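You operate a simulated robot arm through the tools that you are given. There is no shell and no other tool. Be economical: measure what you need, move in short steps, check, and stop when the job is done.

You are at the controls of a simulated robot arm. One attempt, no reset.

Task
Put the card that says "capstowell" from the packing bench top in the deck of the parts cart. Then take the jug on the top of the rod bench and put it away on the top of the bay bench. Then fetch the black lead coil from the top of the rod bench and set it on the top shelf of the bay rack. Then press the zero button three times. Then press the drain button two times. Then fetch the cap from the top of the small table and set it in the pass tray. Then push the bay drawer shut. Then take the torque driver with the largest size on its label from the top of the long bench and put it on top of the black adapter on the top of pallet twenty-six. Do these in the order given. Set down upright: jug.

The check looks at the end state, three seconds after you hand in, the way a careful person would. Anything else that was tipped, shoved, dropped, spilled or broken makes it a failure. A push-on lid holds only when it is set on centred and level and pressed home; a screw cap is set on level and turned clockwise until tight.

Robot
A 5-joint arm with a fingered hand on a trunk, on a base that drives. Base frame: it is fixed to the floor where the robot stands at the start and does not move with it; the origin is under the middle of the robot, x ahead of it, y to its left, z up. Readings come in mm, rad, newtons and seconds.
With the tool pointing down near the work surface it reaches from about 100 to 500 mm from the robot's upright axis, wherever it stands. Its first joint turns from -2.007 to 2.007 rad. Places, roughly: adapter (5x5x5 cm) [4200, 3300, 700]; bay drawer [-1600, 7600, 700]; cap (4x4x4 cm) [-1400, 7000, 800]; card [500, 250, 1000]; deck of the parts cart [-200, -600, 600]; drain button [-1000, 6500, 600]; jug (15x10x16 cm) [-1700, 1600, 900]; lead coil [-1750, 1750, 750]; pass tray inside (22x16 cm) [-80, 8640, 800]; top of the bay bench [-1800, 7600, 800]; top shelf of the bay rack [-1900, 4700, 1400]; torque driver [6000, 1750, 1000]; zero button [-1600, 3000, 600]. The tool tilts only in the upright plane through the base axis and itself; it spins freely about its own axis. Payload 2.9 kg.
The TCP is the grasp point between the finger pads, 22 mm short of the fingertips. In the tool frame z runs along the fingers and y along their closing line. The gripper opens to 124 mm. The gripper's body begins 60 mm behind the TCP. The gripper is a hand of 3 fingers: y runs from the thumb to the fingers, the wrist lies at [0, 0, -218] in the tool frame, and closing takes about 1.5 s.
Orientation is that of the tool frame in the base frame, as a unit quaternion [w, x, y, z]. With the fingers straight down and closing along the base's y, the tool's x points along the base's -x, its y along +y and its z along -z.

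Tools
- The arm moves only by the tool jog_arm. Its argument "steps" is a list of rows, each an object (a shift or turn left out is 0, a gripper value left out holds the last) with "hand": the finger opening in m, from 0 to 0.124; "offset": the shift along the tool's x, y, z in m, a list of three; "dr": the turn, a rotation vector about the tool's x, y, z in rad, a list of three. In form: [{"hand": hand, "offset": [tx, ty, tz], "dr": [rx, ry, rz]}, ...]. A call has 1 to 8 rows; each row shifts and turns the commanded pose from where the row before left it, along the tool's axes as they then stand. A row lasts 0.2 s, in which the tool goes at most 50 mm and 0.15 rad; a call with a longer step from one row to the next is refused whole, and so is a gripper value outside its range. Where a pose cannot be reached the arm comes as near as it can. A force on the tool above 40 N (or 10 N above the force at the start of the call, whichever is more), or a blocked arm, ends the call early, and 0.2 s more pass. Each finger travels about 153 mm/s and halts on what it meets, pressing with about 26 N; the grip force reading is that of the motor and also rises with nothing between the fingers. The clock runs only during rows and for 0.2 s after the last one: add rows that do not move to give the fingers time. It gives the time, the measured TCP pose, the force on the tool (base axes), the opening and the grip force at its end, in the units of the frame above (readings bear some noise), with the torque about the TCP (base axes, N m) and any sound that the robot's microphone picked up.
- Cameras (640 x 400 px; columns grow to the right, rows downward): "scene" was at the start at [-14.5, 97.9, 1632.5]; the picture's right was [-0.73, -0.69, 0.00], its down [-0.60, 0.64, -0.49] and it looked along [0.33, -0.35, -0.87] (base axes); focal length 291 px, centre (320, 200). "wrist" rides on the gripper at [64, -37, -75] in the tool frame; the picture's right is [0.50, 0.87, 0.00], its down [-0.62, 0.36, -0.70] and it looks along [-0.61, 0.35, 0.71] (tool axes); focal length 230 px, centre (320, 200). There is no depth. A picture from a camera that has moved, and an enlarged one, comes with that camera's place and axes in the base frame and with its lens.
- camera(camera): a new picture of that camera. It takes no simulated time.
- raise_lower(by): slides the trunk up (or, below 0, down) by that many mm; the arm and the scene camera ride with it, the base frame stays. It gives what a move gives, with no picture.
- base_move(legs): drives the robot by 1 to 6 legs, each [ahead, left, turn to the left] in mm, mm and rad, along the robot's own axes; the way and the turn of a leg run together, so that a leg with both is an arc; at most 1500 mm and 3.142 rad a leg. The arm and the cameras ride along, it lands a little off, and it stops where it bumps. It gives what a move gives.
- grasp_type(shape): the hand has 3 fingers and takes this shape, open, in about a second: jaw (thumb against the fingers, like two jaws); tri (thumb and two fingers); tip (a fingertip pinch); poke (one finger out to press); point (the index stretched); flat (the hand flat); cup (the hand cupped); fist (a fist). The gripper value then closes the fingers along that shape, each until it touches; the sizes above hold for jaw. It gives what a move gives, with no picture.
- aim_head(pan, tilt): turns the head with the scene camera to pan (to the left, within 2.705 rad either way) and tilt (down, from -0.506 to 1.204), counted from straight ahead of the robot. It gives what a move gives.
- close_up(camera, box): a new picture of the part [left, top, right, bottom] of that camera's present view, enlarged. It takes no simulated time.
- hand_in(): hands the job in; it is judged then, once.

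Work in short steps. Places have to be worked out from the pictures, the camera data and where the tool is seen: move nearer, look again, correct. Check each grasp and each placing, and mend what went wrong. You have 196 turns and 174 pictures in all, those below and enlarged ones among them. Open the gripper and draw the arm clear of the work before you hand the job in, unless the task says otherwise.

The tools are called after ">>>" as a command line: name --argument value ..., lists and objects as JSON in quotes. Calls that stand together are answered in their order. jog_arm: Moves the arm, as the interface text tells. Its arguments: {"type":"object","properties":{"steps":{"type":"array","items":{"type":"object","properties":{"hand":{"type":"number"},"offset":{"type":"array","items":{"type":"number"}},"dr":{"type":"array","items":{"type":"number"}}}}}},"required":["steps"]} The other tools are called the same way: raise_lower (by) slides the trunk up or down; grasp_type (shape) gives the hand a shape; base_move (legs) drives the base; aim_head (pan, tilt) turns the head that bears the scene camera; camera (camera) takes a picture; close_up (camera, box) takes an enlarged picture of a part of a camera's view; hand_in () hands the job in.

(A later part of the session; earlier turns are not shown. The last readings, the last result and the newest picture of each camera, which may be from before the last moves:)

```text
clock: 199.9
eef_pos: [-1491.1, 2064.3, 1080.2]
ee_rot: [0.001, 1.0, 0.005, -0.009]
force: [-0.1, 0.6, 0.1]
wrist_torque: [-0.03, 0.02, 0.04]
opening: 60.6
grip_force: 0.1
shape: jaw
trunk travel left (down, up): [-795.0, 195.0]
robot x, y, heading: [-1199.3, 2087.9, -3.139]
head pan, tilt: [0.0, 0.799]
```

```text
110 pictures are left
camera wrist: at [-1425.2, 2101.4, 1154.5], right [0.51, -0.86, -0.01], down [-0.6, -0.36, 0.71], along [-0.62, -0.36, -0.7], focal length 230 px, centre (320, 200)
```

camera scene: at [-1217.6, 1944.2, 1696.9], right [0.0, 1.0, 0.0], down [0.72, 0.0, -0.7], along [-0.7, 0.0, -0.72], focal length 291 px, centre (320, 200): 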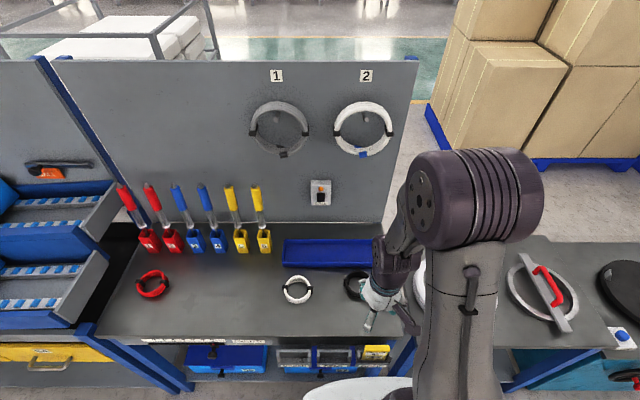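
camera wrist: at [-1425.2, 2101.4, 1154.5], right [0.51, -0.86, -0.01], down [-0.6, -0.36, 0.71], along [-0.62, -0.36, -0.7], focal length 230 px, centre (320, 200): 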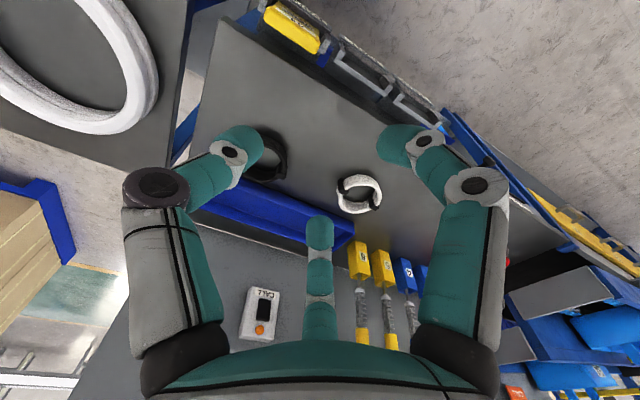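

The coil centre is estimated at (−1681, 2066). I move above it with the hand open and check.

>>> jog_arm --steps '[{"offset": [-0.04, 0, 0], "hand": 0.124}, {"offset": [-0.04, 0, 0]}, {"offset": [-0.04, 0, 0]}, {"offset": [-0.04, 0, 0]}, {"offset": [-0.03, 0, 0]}, {}]'

>>> jog_arm --steps '[{"offset": [0, 0, 0.04]}, {"offset": [0, 0, 0.04]}, {"offset": [0, 0, 0.04]}, {}]'

>>> camera --camera "wrist"

>>> close_up --camera "scene" --box '[270, 200, 430, 300]'

```text
clock: 201.3
eef_pos: [-1679.7, 2065.8, 1085.5]
ee_rot: [0.0, 1.0, 0.005, -0.008]
force: [-0.5, -0.3, 0.1]
wrist_torque: [0.04, 0.04, 0.01]
opening: 124.1
grip_force: 0.0
shape: jaw
trunk travel left (down, up): [-795.0, 195.0]
robot x, y, heading: [-1198.9, 2086.2, -3.141]
head pan, tilt: [0.0, 0.799]
```

```text
clock: 202.3
eef_pos: [-1680.9, 2063.8, 967.8]
ee_rot: [0.0, 1.0, 0.005, -0.01]
force: [-0.2, -1.2, 0.5]
wrist_torque: [0.0, -0.02, 0.02]
opening: 123.9
grip_force: 0.0
shape: jaw
trunk travel left (down, up): [-795.0, 195.0]
robot x, y, heading: [-1196.2, 2085.3, -3.133]
head pan, tilt: [0.0, 0.799]
```

```text
109 pictures are left
camera wrist: at [-1615.3, 2099.7, 1040.9], right [0.51, -0.86, -0.01], down [-0.6, -0.36, 0.71], along [-0.62, -0.36, -0.7], focal length 230 px, centre (320, 200)
```

wrist: 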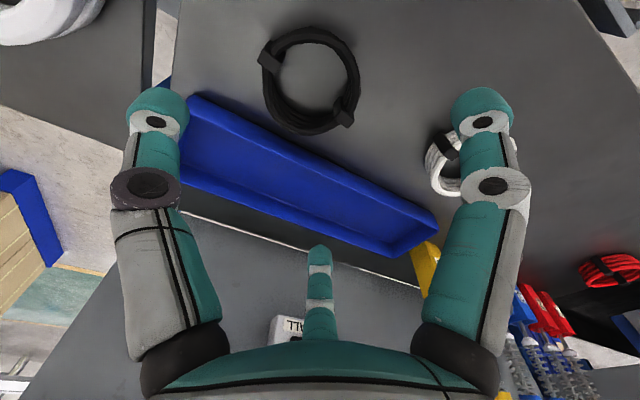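

```text
4.00 times, centred on (350, 250) of scene
camera zoom: at [-1217.2, 1944.1, 1696.9], right [0.0, 1.0, 0.0], down [0.72, 0.0, -0.7], along [-0.7, 0.0, -0.72], focal length 1165 px, centre (200, 0)
```

zoom: 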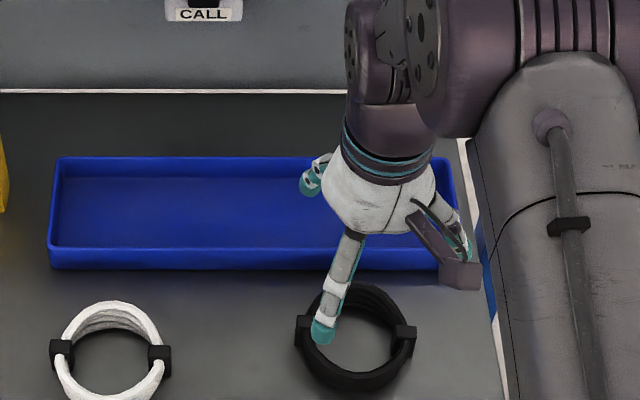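

The coil centre is (−1686, 2070), OD about 90 with ties, and the blue tray's front is at x −1757. I narrow the opening to 104 mm so the far finger clears the tray, correct and descend.

>>> jog_arm --steps '[{"offset": [-0.005, -0.006, 0], "hand": 0.104}, {"offset": [0, 0, 0.03]}, {"offset": [0, 0, 0.03]}, {"offset": [0, 0, 0.03]}, {"offset": [0, 0, 0.02]}, {}]'

>>> camera --camera "wrist"

>>> close_up --camera "scene" --box '[270, 220, 430, 320]'

```text
clock: 203.7
eef_pos: [-1687.7, 2069.2, 853.2]
ee_rot: [0.001, 1.0, 0.006, -0.009]
force: [-0.2, 0.3, 0.0]
wrist_torque: [0.04, 0.03, 0.0]
opening: 104.5
grip_force: 0.0
shape: jaw
trunk travel left (down, up): [-795.0, 195.0]
robot x, y, heading: [-1197.9, 2087.3, -3.14]
head pan, tilt: [0.0, 0.799]
```

```text
107 pictures are left
camera wrist: at [-1623.3, 2104.7, 926.9], right [0.51, -0.86, -0.01], down [-0.6, -0.36, 0.71], along [-0.62, -0.36, -0.7], focal length 230 px, centre (320, 200)
```

wrist: 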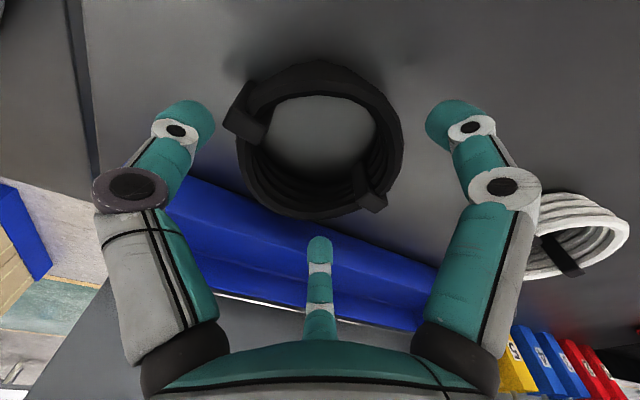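

```text
4.00 times, centred on (350, 270) of scene
camera zoom: at [-1217.6, 1944.1, 1696.9], right [0.0, 1.0, 0.0], down [0.72, 0.0, -0.7], along [-0.7, 0.0, -0.72], focal length 1165 px, centre (200, -80)
```

zoom: 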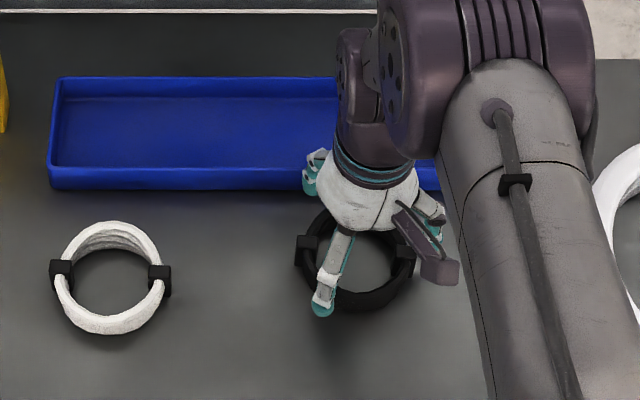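

Centred, with ~10 mm to the tray. I go down the last 25 mm and close.

>>> jog_arm --steps '[{"offset": [0, 0, 0.013]}, {"offset": [0, 0, 0.012]}, {"hand": 0.08}, {"hand": 0.05}, {}, {}, {}]'

>>> camera --camera "wrist"

```text
clock: 205.3
eef_pos: [-1690.2, 2068.2, 828.1]
ee_rot: [-0.001, 1.0, 0.005, -0.009]
force: [-0.1, -1.6, 0.6]
wrist_torque: [-0.07, -0.06, -0.08]
opening: 95.2
grip_force: 26.1
shape: jaw
trunk travel left (down, up): [-795.0, 195.0]
robot x, y, heading: [-1201.8, 2088.6, -3.135]
head pan, tilt: [0.0, 0.799]
```

```text
105 pictures are left
camera wrist: at [-1625.7, 2103.7, 902.0], right [0.51, -0.86, -0.01], down [-0.6, -0.36, 0.71], along [-0.62, -0.36, -0.7], focal length 230 px, centre (320, 200)
```

wrist: 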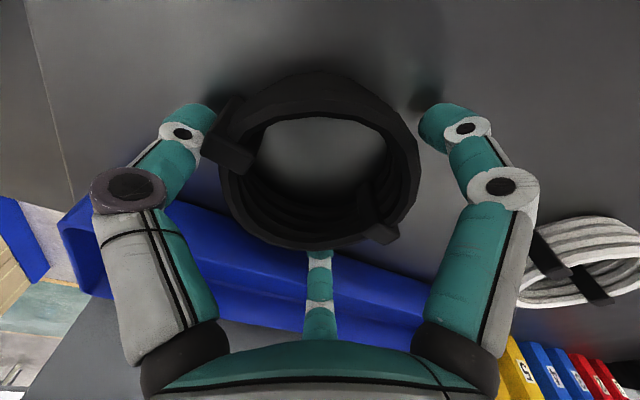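

Contact at 95 mm. I lift gently and check whether the coil comes with it.

>>> jog_arm --steps '[{}, {}, {"offset": [0, 0, -0.015]}, {"offset": [0, 0, -0.02]}, {"offset": [0, 0, -0.03]}, {"offset": [0, 0, -0.03]}, {}]'

>>> camera --camera "wrist"

>>> close_up --camera "scene" --box '[270, 220, 430, 320]'

```text
clock: 206.9
eef_pos: [-1685.5, 2067.2, 923.6]
ee_rot: [0.0, 1.0, 0.005, -0.008]
force: [-0.7, -0.9, -1.6]
wrist_torque: [-0.03, 0.02, -0.01]
opening: 95.2
grip_force: 25.2
shape: jaw
trunk travel left (down, up): [-795.0, 195.0]
robot x, y, heading: [-1198.7, 2088.8, -3.136]
head pan, tilt: [0.0, 0.799]
```

```text
104 pictures are left
camera wrist: at [-1620.9, 2104.8, 997.3], right [0.51, -0.86, -0.01], down [-0.6, -0.36, 0.71], along [-0.62, -0.36, -0.7], focal length 230 px, centre (320, 200)
```

wrist: 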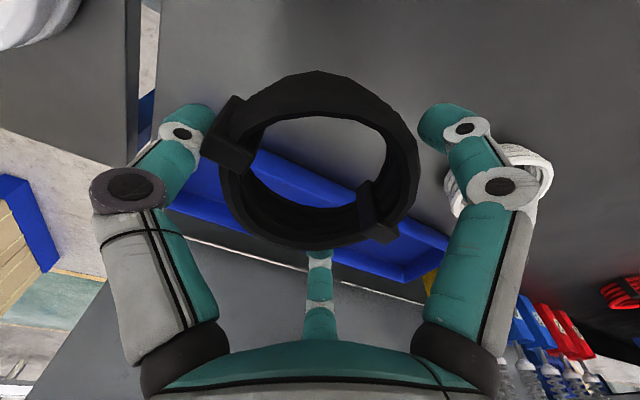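

```text
4.00 times, centred on (350, 270) of scene
camera zoom: at [-1218.7, 1944.1, 1696.8], right [0.0, 1.0, 0.0], down [0.72, 0.0, -0.7], along [-0.7, 0.0, -0.72], focal length 1165 px, centre (200, -80)
```

zoom: 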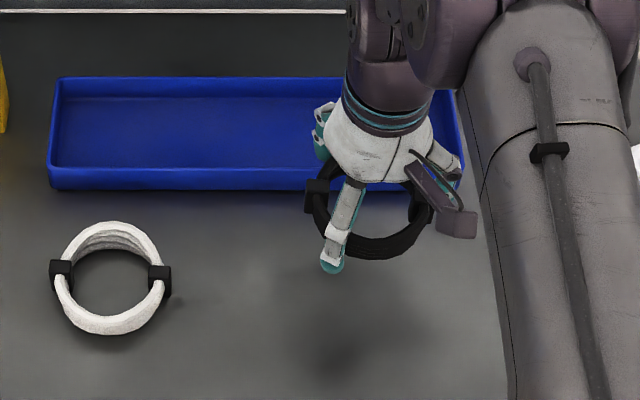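

The coil is held level. I pull in, raise, back off and drive towards the bay rack for a look.

>>> jog_arm --steps '[{"offset": [0.02, 0, -0.03]}, {"offset": [0.04, 0, -0.03]}, {"offset": [0.04, 0, -0.03]}, {"offset": [0.04, 0, -0.03]}, {"offset": [0.03, 0, 0]}]'

>>> base_move --legs '[[-290, 0, 0], [0, -1200, 0], [0, -630, 0]]'

>>> raise_lower --by 190

>>> aim_head --pan -0.75 --tilt 0.4

>>> camera --camera "scene"

```text
clock: 208.1
eef_pos: [-1514.9, 2068.5, 1041.6]
ee_rot: [0.001, 1.0, 0.006, -0.009]
force: [-0.2, -0.1, -1.3]
wrist_torque: [-0.04, 0.0, 0.03]
opening: 95.1
grip_force: 26.0
shape: jaw
trunk travel left (down, up): [-795.0, 195.0]
robot x, y, heading: [-1198.4, 2088.3, -3.147]
head pan, tilt: [0.0, 0.799]
```

```text
clock: 218.6
eef_pos: [-1232.8, 3843.4, 1041.3]
ee_rot: [0.001, 1.0, 0.01, -0.009]
force: [0.3, 0.0, -1.5]
wrist_torque: [0.01, -0.01, 0.03]
opening: 94.9
grip_force: 25.9
shape: jaw
trunk travel left (down, up): [-795.0, 195.0]
robot x, y, heading: [-917.1, 3866.1, -3.136]
head pan, tilt: [0.0, 0.799]
```

```text
clock: 220.7
eef_pos: [-1232.9, 3844.2, 1230.4]
ee_rot: [0.0, 1.0, 0.01, -0.009]
force: [0.3, 0.4, -1.7]
wrist_torque: [0.02, 0.02, 0.01]
opening: 95.2
grip_force: 26.3
shape: jaw
trunk travel left (down, up): [-985.0, 5.0]
robot x, y, heading: [-914.7, 3861.9, -3.131]
head pan, tilt: [0.0, 0.799]
```

```text
clock: 221.8
eef_pos: [-1231.9, 3843.7, 1229.7]
ee_rot: [0.001, 1.0, 0.009, -0.009]
force: [-0.4, 0.2, -1.2]
wrist_torque: [-0.03, 0.0, 0.0]
opening: 94.9
grip_force: 25.9
shape: jaw
trunk travel left (down, up): [-985.0, 5.0]
robot x, y, heading: [-915.3, 3865.6, -3.135]
head pan, tilt: [-0.75, 0.4]
```

```text
102 pictures are left
camera scene: at [-922.2, 3784.6, 1921.9], right [0.67, 0.74, 0.0], down [0.29, -0.26, -0.92], along [-0.68, 0.62, -0.39], focal length 291 px, centre (320, 200)
```

scene: 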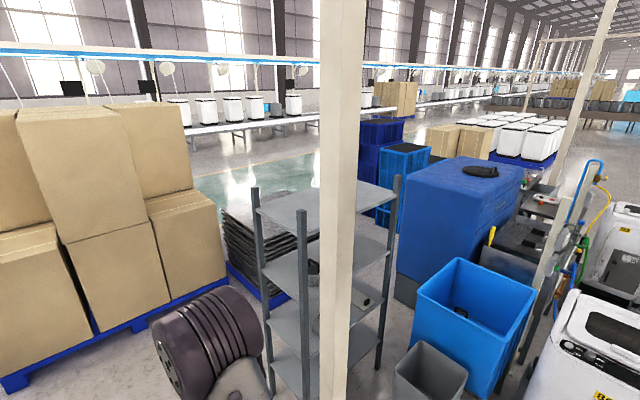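

The rack spans x −2061…−1725, y 4412–5051, with the top shelf at about z 1380. The column and a bin block its front, so I'll serve it from its left end. I drive to (−1820, 3880) and turn to face +y.

>>> base_move --legs '[[905, 0, 0], [0, 0, -1.577]]'

>>> aim_head --pan -0.2 --tilt 0.6

>>> camera --camera "scene"

```text
clock: 228.2
eef_pos: [-2111.7, 3968.1, 1231.4]
ee_rot: [-0.001, 0.977, -0.213, -0.009]
force: [0.0, -0.7, -0.7]
wrist_torque: [0.01, 0.0, -0.02]
opening: 95.0
grip_force: 26.1
shape: jaw
trunk travel left (down, up): [-985.0, 5.0]
robot x, y, heading: [-1814.7, 3851.8, 2.704]
head pan, tilt: [-0.75, 0.4]
stopped in leg 2: the robot was blocked; the commanded pose is now the measured one
```

```text
clock: 229.1
eef_pos: [-2111.3, 3968.2, 1231.2]
ee_rot: [-0.001, 0.977, -0.212, -0.009]
force: [0.5, 0.2, -1.7]
wrist_torque: [-0.01, 0.03, 0.01]
opening: 94.7
grip_force: 26.0
shape: jaw
trunk travel left (down, up): [-985.0, 5.0]
robot x, y, heading: [-1815.0, 3850.7, 2.706]
head pan, tilt: [-0.201, 0.6]
```

```text
101 pictures are left
camera scene: at [-1894.4, 3747.1, 1903.7], right [0.6, 0.8, 0.0], down [0.45, -0.34, -0.83], along [-0.66, 0.49, -0.56], focal length 291 px, centre (320, 200)
```

scene: 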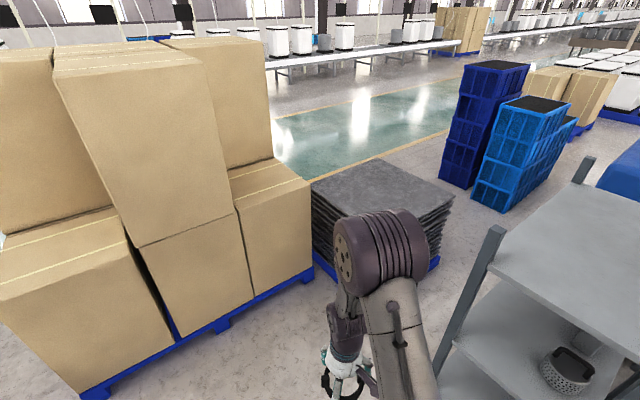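

The turn was blocked by something. I look around behind me.

>>> aim_head --pan 2.0 --tilt 0.9

>>> camera --camera "scene"

>>> aim_head --pan -1.6 --tilt 0.9

>>> camera --camera "scene"

```text
clock: 231.2
eef_pos: [-2112.2, 3968.8, 1232.2]
ee_rot: [-0.001, 0.977, -0.214, -0.009]
force: [0.3, 0.8, -1.0]
wrist_torque: [0.0, 0.01, 0.02]
opening: 95.2
grip_force: 25.6
shape: jaw
trunk travel left (down, up): [-985.0, 5.0]
robot x, y, heading: [-1815.3, 3847.6, 2.701]
head pan, tilt: [2.0, 0.901]
```

```text
100 pictures are left
camera scene: at [-1824.3, 3619.3, 1879.0], right [-1.0, 0.01, 0.0], down [0.01, 0.78, -0.62], along [-0.01, -0.62, -0.78], focal length 291 px, centre (320, 200)
```

scene: 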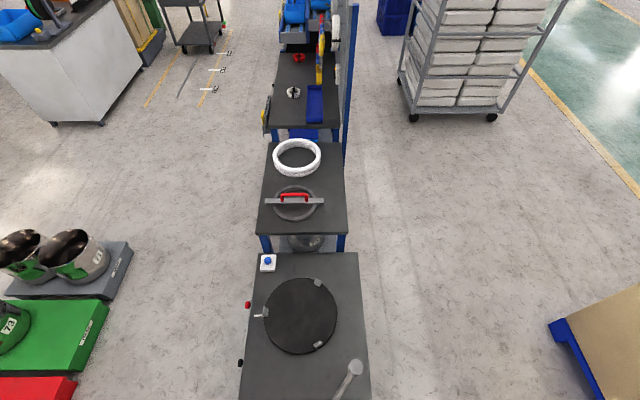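

```text
clock: 234.2
eef_pos: [-2111.3, 3967.9, 1230.6]
ee_rot: [-0.002, 0.977, -0.214, -0.009]
force: [0.0, 0.6, -1.7]
wrist_torque: [0.01, 0.02, -0.01]
opening: 95.1
grip_force: 26.2
shape: jaw
trunk travel left (down, up): [-985.0, 5.0]
robot x, y, heading: [-1814.1, 3850.4, 2.7]
head pan, tilt: [-1.6, 0.901]
```

```text
99 pictures are left
camera scene: at [-1789.4, 3762.1, 1879.0], right [0.89, -0.45, 0.0], down [-0.35, -0.7, -0.62], along [0.28, 0.55, -0.78], focal length 291 px, centre (320, 200)
```

scene: 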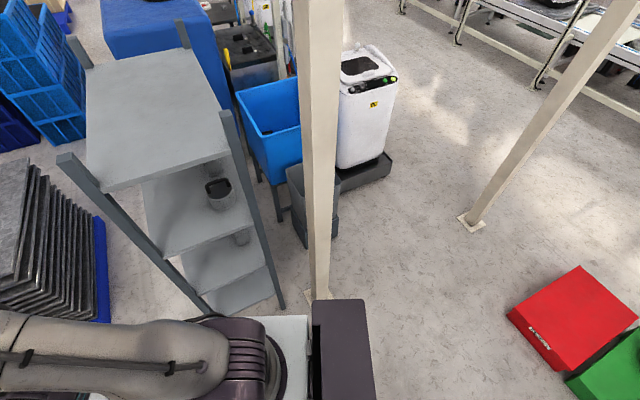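

The robot's rear touched the end of the teal machine (which extends to y≈3560). It is unmoved. I shift +y by 130 mm and finish the turn.

>>> base_move --legs '[[55, -118, 0], [0, 0, -1.13]]'

>>> aim_head --pan 0.0 --tilt 0.7

>>> camera --camera "scene"

```text
clock: 238.3
eef_pos: [-1839.7, 4295.5, 1230.2]
ee_rot: [-0.005, 0.716, -0.698, -0.007]
force: [-0.3, 0.0, -1.6]
wrist_torque: [-0.01, 0.01, -0.02]
opening: 95.0
grip_force: 26.0
shape: jaw
trunk travel left (down, up): [-985.0, 5.0]
robot x, y, heading: [-1814.1, 3979.5, 1.587]
head pan, tilt: [-1.6, 0.901]
```

```text
clock: 239.9
eef_pos: [-1839.5, 4297.2, 1230.0]
ee_rot: [-0.006, 0.716, -0.698, -0.007]
force: [-0.3, -0.7, -1.5]
wrist_torque: [-0.03, 0.03, 0.01]
opening: 94.8
grip_force: 25.8
shape: jaw
trunk travel left (down, up): [-985.0, 5.0]
robot x, y, heading: [-1812.2, 3979.1, 1.588]
head pan, tilt: [0.0, 0.7]
```

```text
98 pictures are left
camera scene: at [-1960.9, 4002.9, 1895.1], right [1.0, 0.02, 0.0], down [0.01, -0.64, -0.76], along [-0.01, 0.76, -0.64], focal length 291 px, centre (320, 200)
```

scene: 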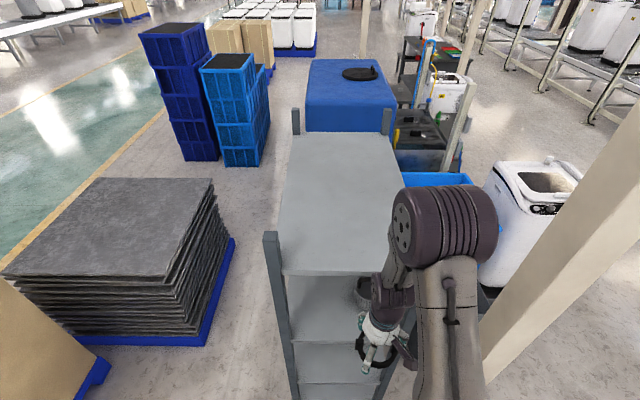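

The rack's top shelf is dead ahead and empty. I raise the arm by 240 mm at this position.

>>> jog_arm --steps '[{"offset": [0, 0, -0.04]}, {"offset": [0, 0, -0.04]}, {"offset": [0, 0, -0.04]}, {"offset": [0, 0, -0.04]}, {"offset": [0, 0, -0.04]}, {"offset": [0, 0, -0.04]}]'

>>> camera --camera "scene"

>>> camera --camera "wrist"

```text
clock: 241.3
eef_pos: [-1837.3, 4289.1, 1475.1]
ee_rot: [-0.006, 0.716, -0.698, -0.007]
force: [-0.6, -0.3, -1.3]
wrist_torque: [0.01, 0.03, 0.01]
opening: 95.1
grip_force: 25.6
shape: jaw
trunk travel left (down, up): [-985.0, 5.0]
robot x, y, heading: [-1815.0, 3976.5, 1.586]
head pan, tilt: [0.0, 0.7]
```

```text
97 pictures are left
camera scene: at [-1960.9, 4002.3, 1895.1], right [1.0, 0.02, 0.0], down [0.01, -0.64, -0.77], along [-0.01, 0.77, -0.64], focal length 291 px, centre (320, 200)
```

scene: 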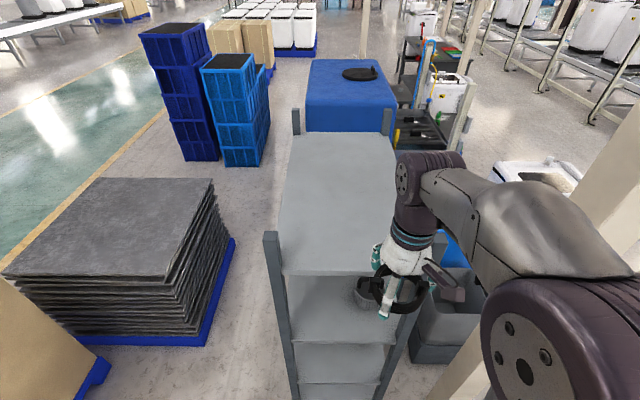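

```text
96 pictures are left
camera wrist: at [-1798.0, 4223.3, 1549.1], right [-0.85, -0.52, -0.01], down [-0.37, 0.6, 0.71], along [-0.37, 0.61, -0.7], focal length 230 px, centre (320, 200)
```

wrist: 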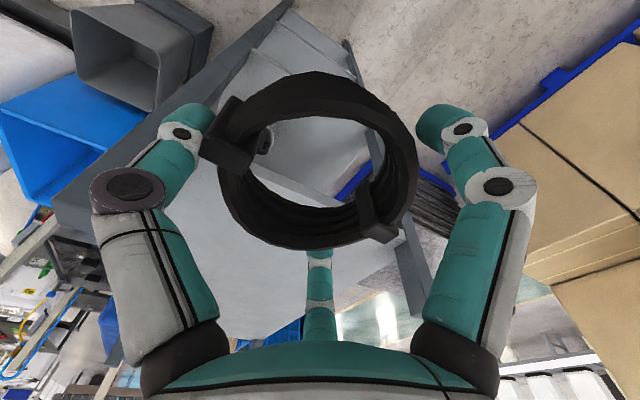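

Reach is fine. I drive ahead 100 mm, then extend over the shelf to about (−1890, 4515).

>>> base_move --legs '[[100, 0, -0.016]]'

>>> jog_arm --steps '[{"offset": [0, 0.04, 0]}, {"offset": [-0.03, 0.013, 0]}, {"offset": [-0.035, 0, 0]}, {"offset": [-0.035, 0, 0]}, {"offset": [-0.028, 0, 0]}, {}]'

>>> camera --camera "scene"

>>> camera --camera "wrist"

```text
clock: 242.5
eef_pos: [-1833.6, 4385.1, 1475.8]
ee_rot: [-0.007, 0.71, -0.704, -0.007]
force: [0.6, -0.1, -2.0]
wrist_torque: [-0.02, 0.01, -0.03]
opening: 95.0
grip_force: 26.3
shape: jaw
trunk travel left (down, up): [-985.0, 5.0]
robot x, y, heading: [-1819.3, 4076.7, 1.567]
head pan, tilt: [0.0, 0.7]
```

```text
clock: 243.9
eef_pos: [-1884.4, 4512.4, 1477.3]
ee_rot: [-0.005, 0.71, -0.704, -0.008]
force: [1.0, -0.6, -1.5]
wrist_torque: [0.04, 0.03, -0.03]
opening: 94.8
grip_force: 26.6
shape: jaw
trunk travel left (down, up): [-985.0, 5.0]
robot x, y, heading: [-1816.6, 4079.6, 1.571]
head pan, tilt: [0.0, 0.7]
```

```text
95 pictures are left
camera scene: at [-1961.1, 4103.3, 1895.1], right [1.0, 0.0, 0.0], down [0.0, -0.64, -0.76], along [0.0, 0.76, -0.64], focal length 291 px, centre (320, 200)
```

scene: 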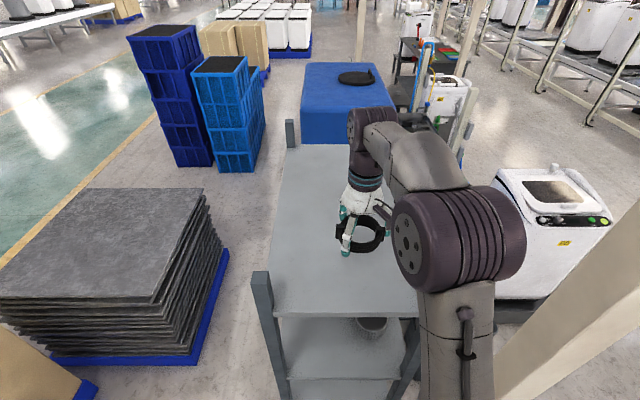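

```text
94 pictures are left
camera wrist: at [-1846.4, 4445.9, 1551.3], right [-0.86, -0.51, -0.01], down [-0.36, 0.6, 0.71], along [-0.36, 0.62, -0.7], focal length 230 px, centre (320, 200)
```

wrist: 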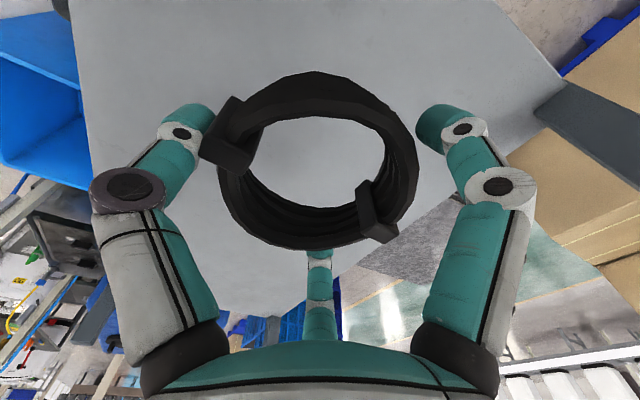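

The coil is well over the shelf, which comes out at z≈1355. I lower 70 mm and then feel for contact.

>>> jog_arm --steps '[{"offset": [0, 0, 0.025]}, {"offset": [0, 0, 0.025]}, {"offset": [0, 0, 0.02]}, {}]'

>>> jog_arm --steps '[{"offset": [0, 0, 0.005]}, {"offset": [0, 0, 0.005]}, {"offset": [0, 0, 0.005]}, {"offset": [0, 0, 0.005]}]'

>>> camera --camera "wrist"

```text
clock: 244.9
eef_pos: [-1886.6, 4514.5, 1406.1]
ee_rot: [-0.005, 0.71, -0.704, -0.007]
force: [0.3, 0.0, -0.4]
wrist_torque: [0.01, -0.01, 0.02]
opening: 95.0
grip_force: 26.3
shape: jaw
trunk travel left (down, up): [-985.0, 5.0]
robot x, y, heading: [-1817.1, 4081.2, 1.571]
head pan, tilt: [0.0, 0.7]
```

```text
clock: 245.9
eef_pos: [-1886.1, 4516.6, 1385.4]
ee_rot: [-0.005, 0.71, -0.704, -0.007]
force: [0.4, -0.2, -1.2]
wrist_torque: [0.02, 0.03, 0.04]
opening: 94.8
grip_force: 25.7
shape: jaw
trunk travel left (down, up): [-985.0, 5.0]
robot x, y, heading: [-1819.2, 4077.4, 1.573]
head pan, tilt: [0.0, 0.7]
```

```text
93 pictures are left
camera wrist: at [-1849.1, 4450.8, 1459.4], right [-0.86, -0.51, -0.01], down [-0.36, 0.6, 0.71], along [-0.36, 0.62, -0.7], focal length 230 px, centre (320, 200)
```

wrist: 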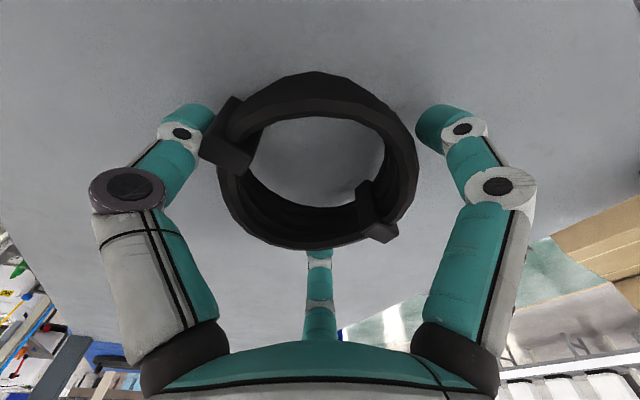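

Not in contact yet; a shadow is closing in. I continue down in small steps.

>>> jog_arm --steps '[{"offset": [0, 0, 0.004]}, {"offset": [0, 0, 0.004]}, {"offset": [0, 0, 0.004]}, {"offset": [0, 0, 0.004]}]'

>>> camera --camera "wrist"

```text
clock: 246.9
eef_pos: [-1887.0, 4517.1, 1376.3]
ee_rot: [-0.01, 0.711, -0.703, -0.014]
force: [0.3, 0.8, 26.0]
wrist_torque: [-0.36, -0.06, -0.03]
opening: 93.5
grip_force: 25.7
shape: jaw
trunk travel left (down, up): [-985.0, 5.0]
robot x, y, heading: [-1816.8, 4076.9, 1.576]
head pan, tilt: [0.0, 0.7]
stopped in row 4: the force on the tool passed its limit at 43 N (the readings are from after the stop); the commanded pose is now the measured one
```

```text
92 pictures are left
camera wrist: at [-1850.0, 4450.0, 1449.3], right [-0.86, -0.51, -0.01], down [-0.36, 0.59, 0.72], along [-0.36, 0.63, -0.69], focal length 230 px, centre (320, 200)
```

wrist: 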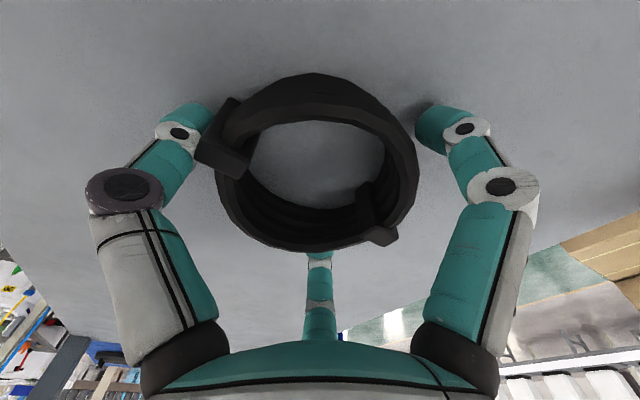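

Contact. I ease up 2 mm, open, and rise straight up.

>>> jog_arm --steps '[{"offset": [0, 0, -0.002]}, {"hand": 0.104}, {"hand": 0.11}, {}, {"offset": [0, 0, -0.02]}, {"offset": [0, 0, -0.03]}, {"offset": [0, 0, -0.03]}, {"offset": [0, 0, -0.02]}]'

>>> camera --camera "wrist"

```text
clock: 248.7
eef_pos: [-1886.6, 4517.0, 1476.1]
ee_rot: [-0.008, 0.711, -0.703, -0.011]
force: [-0.2, -0.6, 1.3]
wrist_torque: [0.0, 0.02, 0.01]
opening: 109.9
grip_force: 0.2
shape: jaw
trunk travel left (down, up): [-985.0, 5.0]
robot x, y, heading: [-1816.1, 4078.8, 1.569]
head pan, tilt: [0.0, 0.7]
```

```text
91 pictures are left
camera wrist: at [-1848.6, 4450.4, 1549.4], right [-0.86, -0.51, -0.01], down [-0.36, 0.6, 0.72], along [-0.36, 0.62, -0.69], focal length 230 px, centre (320, 200)
```

wrist: 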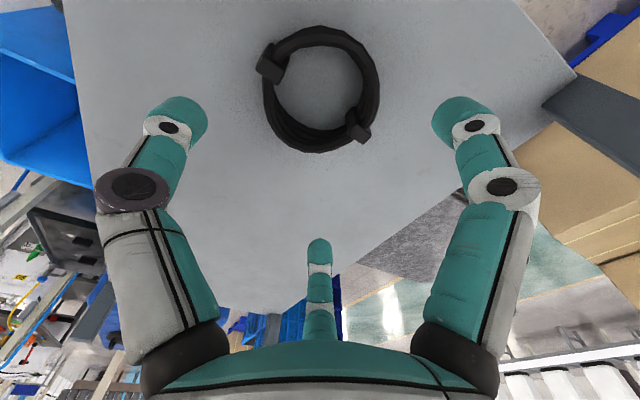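

The coil sits on the top shelf. I retract, back off, turn to face −x again and drive to the teal machine for the zero button.

>>> jog_arm --steps '[{"offset": [0.04, -0.015, 0]}, {"offset": [0.04, -0.015, 0]}, {"offset": [0.04, -0.015, 0]}, {"offset": [0.04, 0, 0.03]}, {"offset": [0, 0, 0.04]}, {"offset": [0, 0, 0.04]}, {"offset": [0, 0, 0.04]}]'

>>> base_move --legs '[[-100, 0, 0], [0, 0, 1.57], [-640, 30, 0], [0, 900, 0]]'

>>> aim_head --pan 0.0 --tilt 0.7

>>> camera --camera "scene"

```text
clock: 250.2
eef_pos: [-1840.3, 4360.1, 1362.2]
ee_rot: [-0.013, 0.71, -0.704, -0.017]
force: [2.6, -3.6, 19.6]
wrist_torque: [1.3, 0.79, -0.08]
opening: 110.9
grip_force: 0.1
shape: jaw
trunk travel left (down, up): [-985.0, 5.0]
robot x, y, heading: [-1818.1, 4074.6, 1.573]
head pan, tilt: [0.0, 0.7]
stopped in row 7: the force on the tool passed its limit at 52 N (the readings are from after the stop); the commanded pose is now the measured one
```

```text
clock: 262.8
eef_pos: [-1479.9, 3016.0, 1360.7]
ee_rot: [0.002, 1.0, -0.01, -0.018]
force: [-0.5, -0.5, 0.6]
wrist_torque: [-0.03, 0.01, 0.0]
opening: 109.7
grip_force: 0.0
shape: jaw
trunk travel left (down, up): [-985.0, 5.0]
robot x, y, heading: [-1199.1, 3030.6, 3.107]
head pan, tilt: [0.0, 0.7]
```

```text
clock: 263.4
eef_pos: [-1480.1, 3015.2, 1360.1]
ee_rot: [0.001, 1.0, -0.011, -0.018]
force: [0.3, -0.1, 0.5]
wrist_torque: [-0.01, -0.01, 0.02]
opening: 110.1
grip_force: 0.0
shape: jaw
trunk travel left (down, up): [-985.0, 5.0]
robot x, y, heading: [-1198.8, 3032.2, 3.112]
head pan, tilt: [0.0, 0.7]
```

```text
90 pictures are left
camera scene: at [-1224.8, 2887.8, 1895.1], right [0.03, 1.0, 0.0], down [0.64, -0.02, -0.76], along [-0.76, 0.02, -0.64], focal length 291 px, centre (320, 200)
```

scene: 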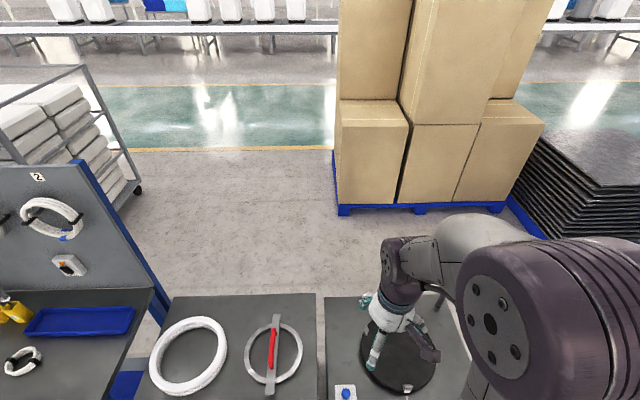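

A finger brushed the shelf edge on the way down; I'll verify the coil later. Now I lower the trunk and tilt the head to see the machine's front and its blue top button.

>>> base_move --legs '[[-150, 0, 0.03]]'

>>> raise_lower --by -350

>>> aim_head --pan 0.0 --tilt 0.75

>>> camera --camera "scene"

```text
clock: 264.7
eef_pos: [-1337.3, 3004.9, 1359.4]
ee_rot: [0.002, 1.0, 0.003, -0.017]
force: [-0.7, 0.6, 0.2]
wrist_torque: [0.0, -0.02, -0.03]
opening: 109.8
grip_force: 0.1
shape: jaw
trunk travel left (down, up): [-985.0, 5.0]
robot x, y, heading: [-1052.3, 3032.7, 3.142]
head pan, tilt: [0.0, 0.7]
```

```text
clock: 268.1
eef_pos: [-1334.3, 3004.2, 1009.8]
ee_rot: [0.003, 1.0, 0.003, -0.017]
force: [0.2, 0.7, 0.6]
wrist_torque: [0.01, 0.01, 0.02]
opening: 109.9
grip_force: 0.1
shape: jaw
trunk travel left (down, up): [-635.0, 355.0]
robot x, y, heading: [-1054.4, 3028.2, 3.143]
head pan, tilt: [0.0, 0.7]
```

```text
clock: 268.8
eef_pos: [-1334.4, 3004.0, 1010.7]
ee_rot: [0.002, 1.0, 0.003, -0.017]
force: [0.2, -0.4, -0.6]
wrist_torque: [0.04, -0.01, 0.03]
opening: 110.1
grip_force: 0.1
shape: jaw
trunk travel left (down, up): [-635.0, 355.0]
robot x, y, heading: [-1049.6, 3028.3, 3.143]
head pan, tilt: [0.0, 0.75]
```

```text
89 pictures are left
camera scene: at [-1073.7, 2884.5, 1540.9], right [0.0, 1.0, 0.0], down [0.68, 0.0, -0.73], along [-0.73, 0.0, -0.68], focal length 291 px, centre (320, 200)
```

scene: 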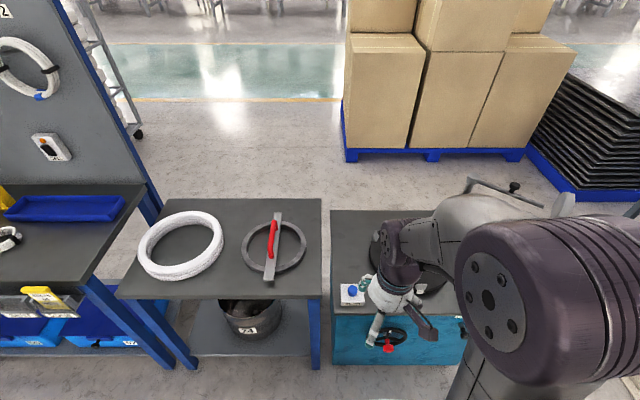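

>>> close_up --camera "scene" --box '[320, 265, 480, 365]'

>>> camera --camera "wrist"

```text
4.00 times, centred on (400, 315) of scene
camera zoom: at [-1073.7, 2884.5, 1540.9], right [0.0, 1.0, 0.0], down [0.68, 0.0, -0.73], along [-0.73, 0.0, -0.68], focal length 1165 px, centre (0, -260)
```

zoom: 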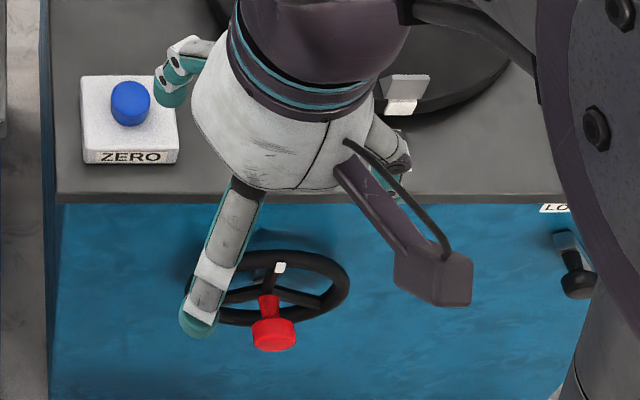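

```text
87 pictures are left
camera wrist: at [-1268.6, 3041.1, 1082.8], right [0.51, -0.86, -0.01], down [-0.59, -0.36, 0.72], along [-0.63, -0.36, -0.69], focal length 230 px, centre (320, 200)
```

wrist: 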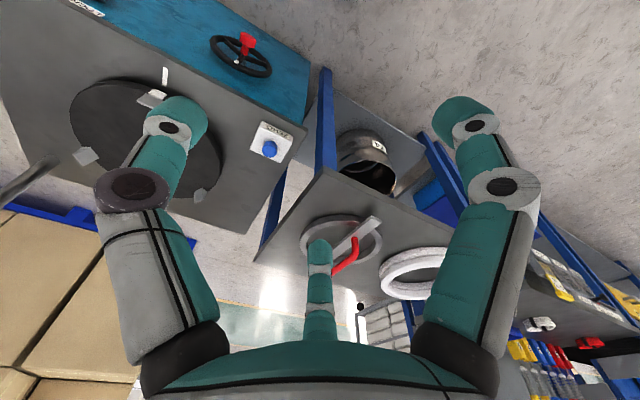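

The ZERO button is the blue one on top at about (−1580, 2994, 652), pressed downward. I go 80 mm nearer, shape the hand to poke and look at where the finger is.

>>> base_move --legs '[[80, 0, 0]]'

>>> grasp_type --shape "poke"

>>> jog_arm --steps '[{"offset": [-0.04, 0, 0]}, {"offset": [-0.04, 0, 0]}, {"offset": [-0.04, 0, 0]}, {"offset": [-0.04, 0.01, 0]}, {}]'

>>> raise_lower --by -180

>>> camera --camera "wrist"

>>> camera --camera "scene"

```text
clock: 269.8
eef_pos: [-1413.6, 3005.6, 1009.1]
ee_rot: [0.002, 1.0, 0.003, -0.017]
force: [0.5, -1.6, 0.5]
wrist_torque: [0.02, -0.06, -0.02]
opening: 110.0
grip_force: 0.1
shape: jaw
trunk travel left (down, up): [-635.0, 355.0]
robot x, y, heading: [-1129.9, 3030.6, 3.143]
head pan, tilt: [0.0, 0.75]
```

```text
clock: 270.7
eef_pos: [-1412.9, 3005.9, 1010.7]
ee_rot: [0.002, 1.0, 0.003, -0.018]
force: [0.2, -0.1, -1.0]
wrist_torque: [0.03, 0.04, -0.01]
opening: 0.0
grip_force: 0.1
shape: poke
trunk travel left (down, up): [-635.0, 355.0]
robot x, y, heading: [-1127.6, 3030.7, 3.137]
head pan, tilt: [0.0, 0.75]
```

```text
clock: 271.9
eef_pos: [-1573.5, 2994.6, 1015.9]
ee_rot: [0.001, 1.0, 0.003, -0.019]
force: [0.4, -0.3, 0.1]
wrist_torque: [0.01, 0.01, 0.01]
opening: 0.0
grip_force: 0.1
shape: poke
trunk travel left (down, up): [-635.0, 355.0]
robot x, y, heading: [-1127.7, 3031.1, 3.138]
head pan, tilt: [0.0, 0.75]
```

```text
clock: 273.9
eef_pos: [-1574.7, 2994.7, 835.3]
ee_rot: [0.002, 1.0, 0.003, -0.018]
force: [-0.5, -0.3, 0.4]
wrist_torque: [0.06, 0.01, 0.01]
opening: 0.1
grip_force: 0.1
shape: poke
trunk travel left (down, up): [-455.0, 535.0]
robot x, y, heading: [-1128.8, 3028.6, 3.139]
head pan, tilt: [0.0, 0.75]
```

```text
86 pictures are left
camera wrist: at [-1507.7, 3031.0, 908.4], right [0.5, -0.86, -0.02], down [-0.59, -0.36, 0.72], along [-0.63, -0.36, -0.69], focal length 230 px, centre (320, 200)
```

wrist: 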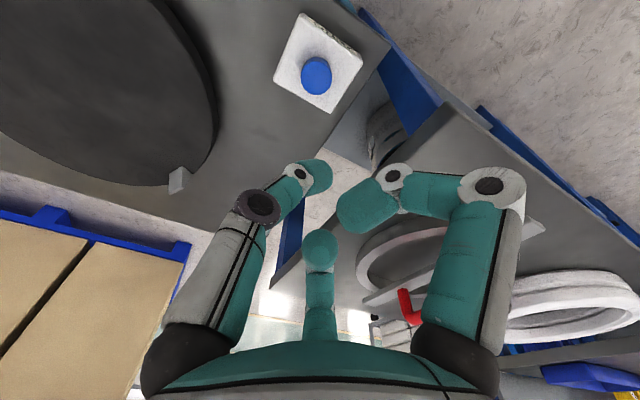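

```text
85 pictures are left
camera scene: at [-1151.3, 2884.8, 1360.9], right [0.0, 1.0, 0.0], down [0.68, 0.0, -0.73], along [-0.73, 0.0, -0.68], focal length 291 px, centre (320, 200)
```

scene: 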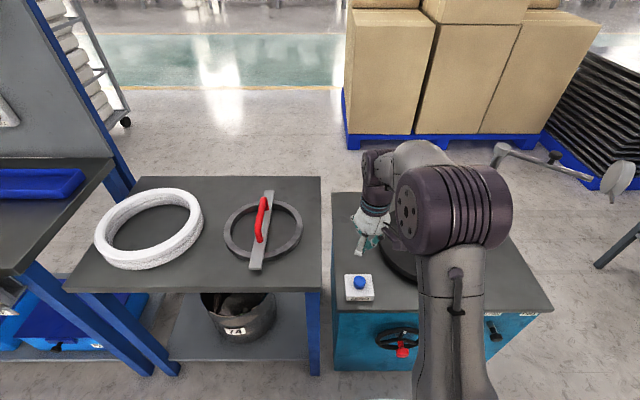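

The poking fingertip lies on the tool axis. I correct the small tilt, centre on (−1582, 2995), and descend to ~15 mm above the button.

>>> jog_arm --steps '[{"dr": [0, 0.036, 0]}, {"offset": [-0.007, 0, 0.03]}, {"offset": [0, 0, 0.04]}, {"offset": [0, 0, 0.04]}, {"offset": [0, 0, 0.03]}, {}]'

>>> camera --camera "wrist"

>>> close_up --camera "scene" --box '[300, 220, 460, 320]'

```text
clock: 275.3
eef_pos: [-1582.9, 2993.3, 697.0]
ee_rot: [0.0, 1.0, 0.003, 0.0]
force: [-1.1, -0.2, -0.2]
wrist_torque: [-0.01, -0.01, -0.02]
opening: 0.1
grip_force: 0.1
shape: poke
trunk travel left (down, up): [-455.0, 535.0]
robot x, y, heading: [-1128.6, 3027.9, 3.135]
head pan, tilt: [0.0, 0.75]
```

```text
84 pictures are left
camera wrist: at [-1517.7, 3029.7, 771.6], right [0.51, -0.86, 0.0], down [-0.61, -0.36, 0.7], along [-0.61, -0.35, -0.71], focal length 230 px, centre (320, 200)
```

wrist: 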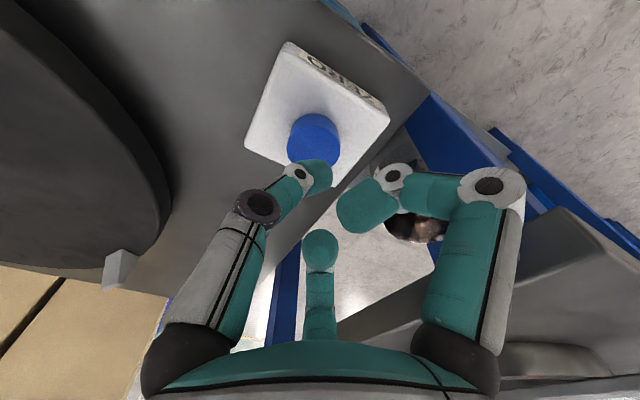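

```text
4.00 times, centred on (380, 270) of scene
camera zoom: at [-1151.3, 2884.7, 1360.9], right [0.0, 1.0, 0.0], down [0.68, 0.0, -0.73], along [-0.73, 0.0, -0.68], focal length 1165 px, centre (80, -80)
```

zoom: 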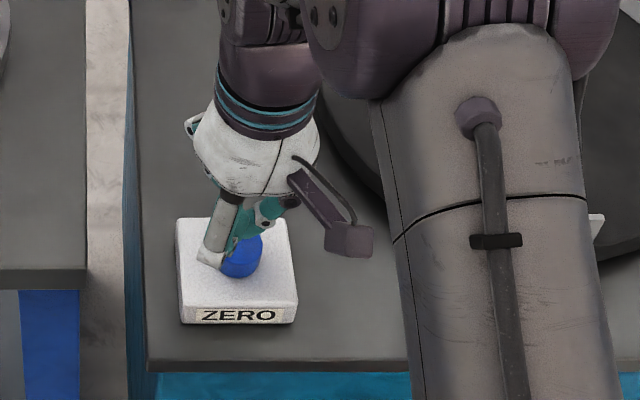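

The fingertip is above the blue button. I press down slowly and watch force and sound.

>>> jog_arm --steps '[{"offset": [0, 0, 0.005]}, {"offset": [0, 0, 0.005]}, {"offset": [0, 0, 0.004]}, {"offset": [0, 0, 0.004]}]'

>>> camera --camera "wrist"

```text
clock: 276.3
eef_pos: [-1580.4, 2993.5, 676.8]
ee_rot: [0.0, 1.0, 0.003, 0.0]
force: [0.0, -0.5, -0.2]
wrist_torque: [0.0, -0.04, -0.01]
opening: 0.0
grip_force: 0.1
shape: poke
trunk travel left (down, up): [-455.0, 535.0]
robot x, y, heading: [-1127.3, 3032.6, 3.137]
head pan, tilt: [0.0, 0.75]
```

```text
82 pictures are left
camera wrist: at [-1517.0, 3030.0, 752.2], right [0.51, -0.86, 0.0], down [-0.62, -0.36, 0.7], along [-0.61, -0.35, -0.71], focal length 230 px, centre (320, 200)
```

wrist: 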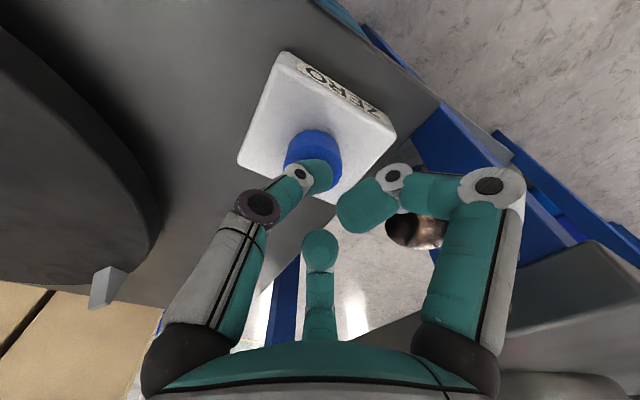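

The tip is almost touching. I continue down a few millimetres at a time.

>>> jog_arm --steps '[{"offset": [0, 0, 0.003]}, {"offset": [0, 0, 0.003]}, {"offset": [0, 0, 0.003]}]'

```text
clock: 277.1
eef_pos: [-1582.2, 2994.7, 669.8]
ee_rot: [0.0, 1.0, 0.003, 0.0]
force: [1.6, 0.1, 3.3]
wrist_torque: [-0.01, -0.04, -0.02]
opening: 0.0
grip_force: 0.0
shape: poke
trunk travel left (down, up): [-455.0, 535.0]
robot x, y, heading: [-1126.8, 3028.7, 3.138]
head pan, tilt: [0.0, 0.75]
```

Contact begins (3 N). I press further for the click.

>>> jog_arm --steps '[{"offset": [0, 0, 0.002]}, {"offset": [0, 0, 0.002]}]'

```text
clock: 277.7
eef_pos: [-1581.2, 2994.9, 665.8]
ee_rot: [0.0, 1.0, 0.002, 0.001]
force: [-0.9, 0.5, 5.0]
wrist_torque: [-0.04, 0.0, -0.01]
opening: 0.0
grip_force: 0.1
shape: poke
trunk travel left (down, up): [-455.0, 535.0]
robot x, y, heading: [-1130.3, 3025.8, 3.136]
head pan, tilt: [0.0, 0.75]
heard: click
```

Click: press one. I release fully, press again, and release.

>>> jog_arm --steps '[{"offset": [0, 0, -0.01]}, {"offset": [0, 0, -0.005]}, {}]'

>>> jog_arm --steps '[{"offset": [0, 0, 0.008]}, {"offset": [0, 0, 0.005]}, {"offset": [0, 0, 0.002]}]'

```text
clock: 278.5
eef_pos: [-1581.5, 2994.1, 680.1]
ee_rot: [0.001, 1.0, 0.002, -0.001]
force: [-0.3, -0.4, -0.7]
wrist_torque: [-0.01, 0.0, -0.04]
opening: 0.0
grip_force: 0.0
shape: poke
trunk travel left (down, up): [-455.0, 535.0]
robot x, y, heading: [-1130.0, 3028.0, 3.142]
head pan, tilt: [0.0, 0.75]
```

```text
clock: 279.3
eef_pos: [-1581.8, 2995.5, 664.1]
ee_rot: [0.0, 1.0, 0.002, -0.001]
force: [-1.0, 1.6, 3.5]
wrist_torque: [0.01, 0.04, -0.03]
opening: 0.5
grip_force: 0.2
shape: poke
trunk travel left (down, up): [-455.0, 535.0]
robot x, y, heading: [-1127.9, 3028.3, 3.136]
head pan, tilt: [0.0, 0.75]
heard: click
```

Second click. Release and press the third time.

>>> jog_arm --steps '[{"offset": [0, 0, -0.01]}, {"offset": [0, 0, -0.005]}, {}]'

>>> jog_arm --steps '[{"offset": [0, 0, 0.008]}, {"offset": [0, 0, 0.005]}, {"offset": [0, 0, 0.002]}]'

```text
clock: 280.1
eef_pos: [-1581.5, 2992.9, 679.0]
ee_rot: [0.0, 1.0, 0.003, 0.0]
force: [-0.8, -0.1, 0.4]
wrist_torque: [0.0, 0.0, 0.04]
opening: 0.0
grip_force: 0.0
shape: poke
trunk travel left (down, up): [-455.0, 535.0]
robot x, y, heading: [-1127.5, 3034.0, 3.142]
head pan, tilt: [0.0, 0.75]
```

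```text
clock: 280.9
eef_pos: [-1581.6, 2993.6, 663.6]
ee_rot: [0.0, 1.0, 0.003, 0.0]
force: [-0.8, 1.3, 3.3]
wrist_torque: [0.02, 0.05, 0.04]
opening: 0.0
grip_force: 0.0
shape: poke
trunk travel left (down, up): [-455.0, 535.0]
robot x, y, heading: [-1128.2, 3031.4, 3.14]
head pan, tilt: [0.0, 0.75]
heard: click
```

Third click. I lift clear, raise the trunk and set off for the drain button via the known route.

>>> jog_arm --steps '[{"offset": [0, 0, -0.03]}, {"offset": [0, 0, -0.04]}, {"offset": [0.04, 0, -0.04]}, {"offset": [0.04, 0, -0.04]}, {"offset": [0.04, 0, -0.04]}, {"offset": [0.04, 0, 0]}]'

>>> raise_lower --by 250

>>> base_move --legs '[[-210, 0, 0], [0, -900, 0], [-300, -500, 0], [0, -310, 0]]'

>>> aim_head --pan 0.5 --tilt 0.2

>>> camera --camera "scene"

```text
refused: row 3 steps farther than a row can; nothing moved
```

```text
clock: 283.5
eef_pos: [-1581.5, 2993.5, 913.5]
ee_rot: [0.0, 1.0, 0.003, 0.0]
force: [0.1, -0.2, -0.2]
wrist_torque: [0.02, 0.0, -0.02]
opening: 0.1
grip_force: 0.1
shape: poke
trunk travel left (down, up): [-705.0, 285.0]
robot x, y, heading: [-1128.3, 3030.3, 3.141]
head pan, tilt: [0.0, 0.75]
```

```text
clock: 294.0
eef_pos: [-1053.7, 4691.1, 914.0]
ee_rot: [0.0, 1.0, -0.001, -0.001]
force: [1.0, 0.6, -0.7]
wrist_torque: [-0.04, 0.01, 0.0]
opening: 0.2
grip_force: 0.0
shape: poke
trunk travel left (down, up): [-705.0, 285.0]
robot x, y, heading: [-598.6, 4721.4, 3.122]
head pan, tilt: [0.0, 0.75]
```

```text
clock: 295.0
eef_pos: [-1053.3, 4691.5, 913.4]
ee_rot: [0.0, 1.0, -0.002, 0.001]
force: [0.1, -0.3, 0.7]
wrist_torque: [-0.01, -0.02, 0.02]
opening: 0.1
grip_force: 0.1
shape: poke
trunk travel left (down, up): [-705.0, 285.0]
robot x, y, heading: [-602.0, 4720.5, 3.125]
head pan, tilt: [0.499, 0.201]
```

```text
81 pictures are left
camera scene: at [-622.9, 4534.1, 1660.4], right [-0.47, 0.88, 0.0], down [0.18, 0.09, -0.98], along [-0.87, -0.46, -0.2], focal length 291 px, centre (320, 200)
```

scene: 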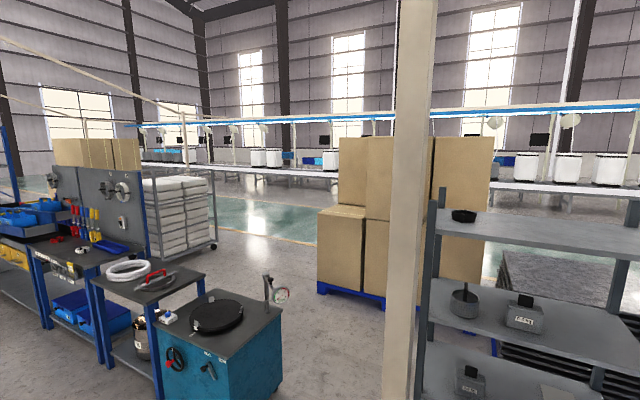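

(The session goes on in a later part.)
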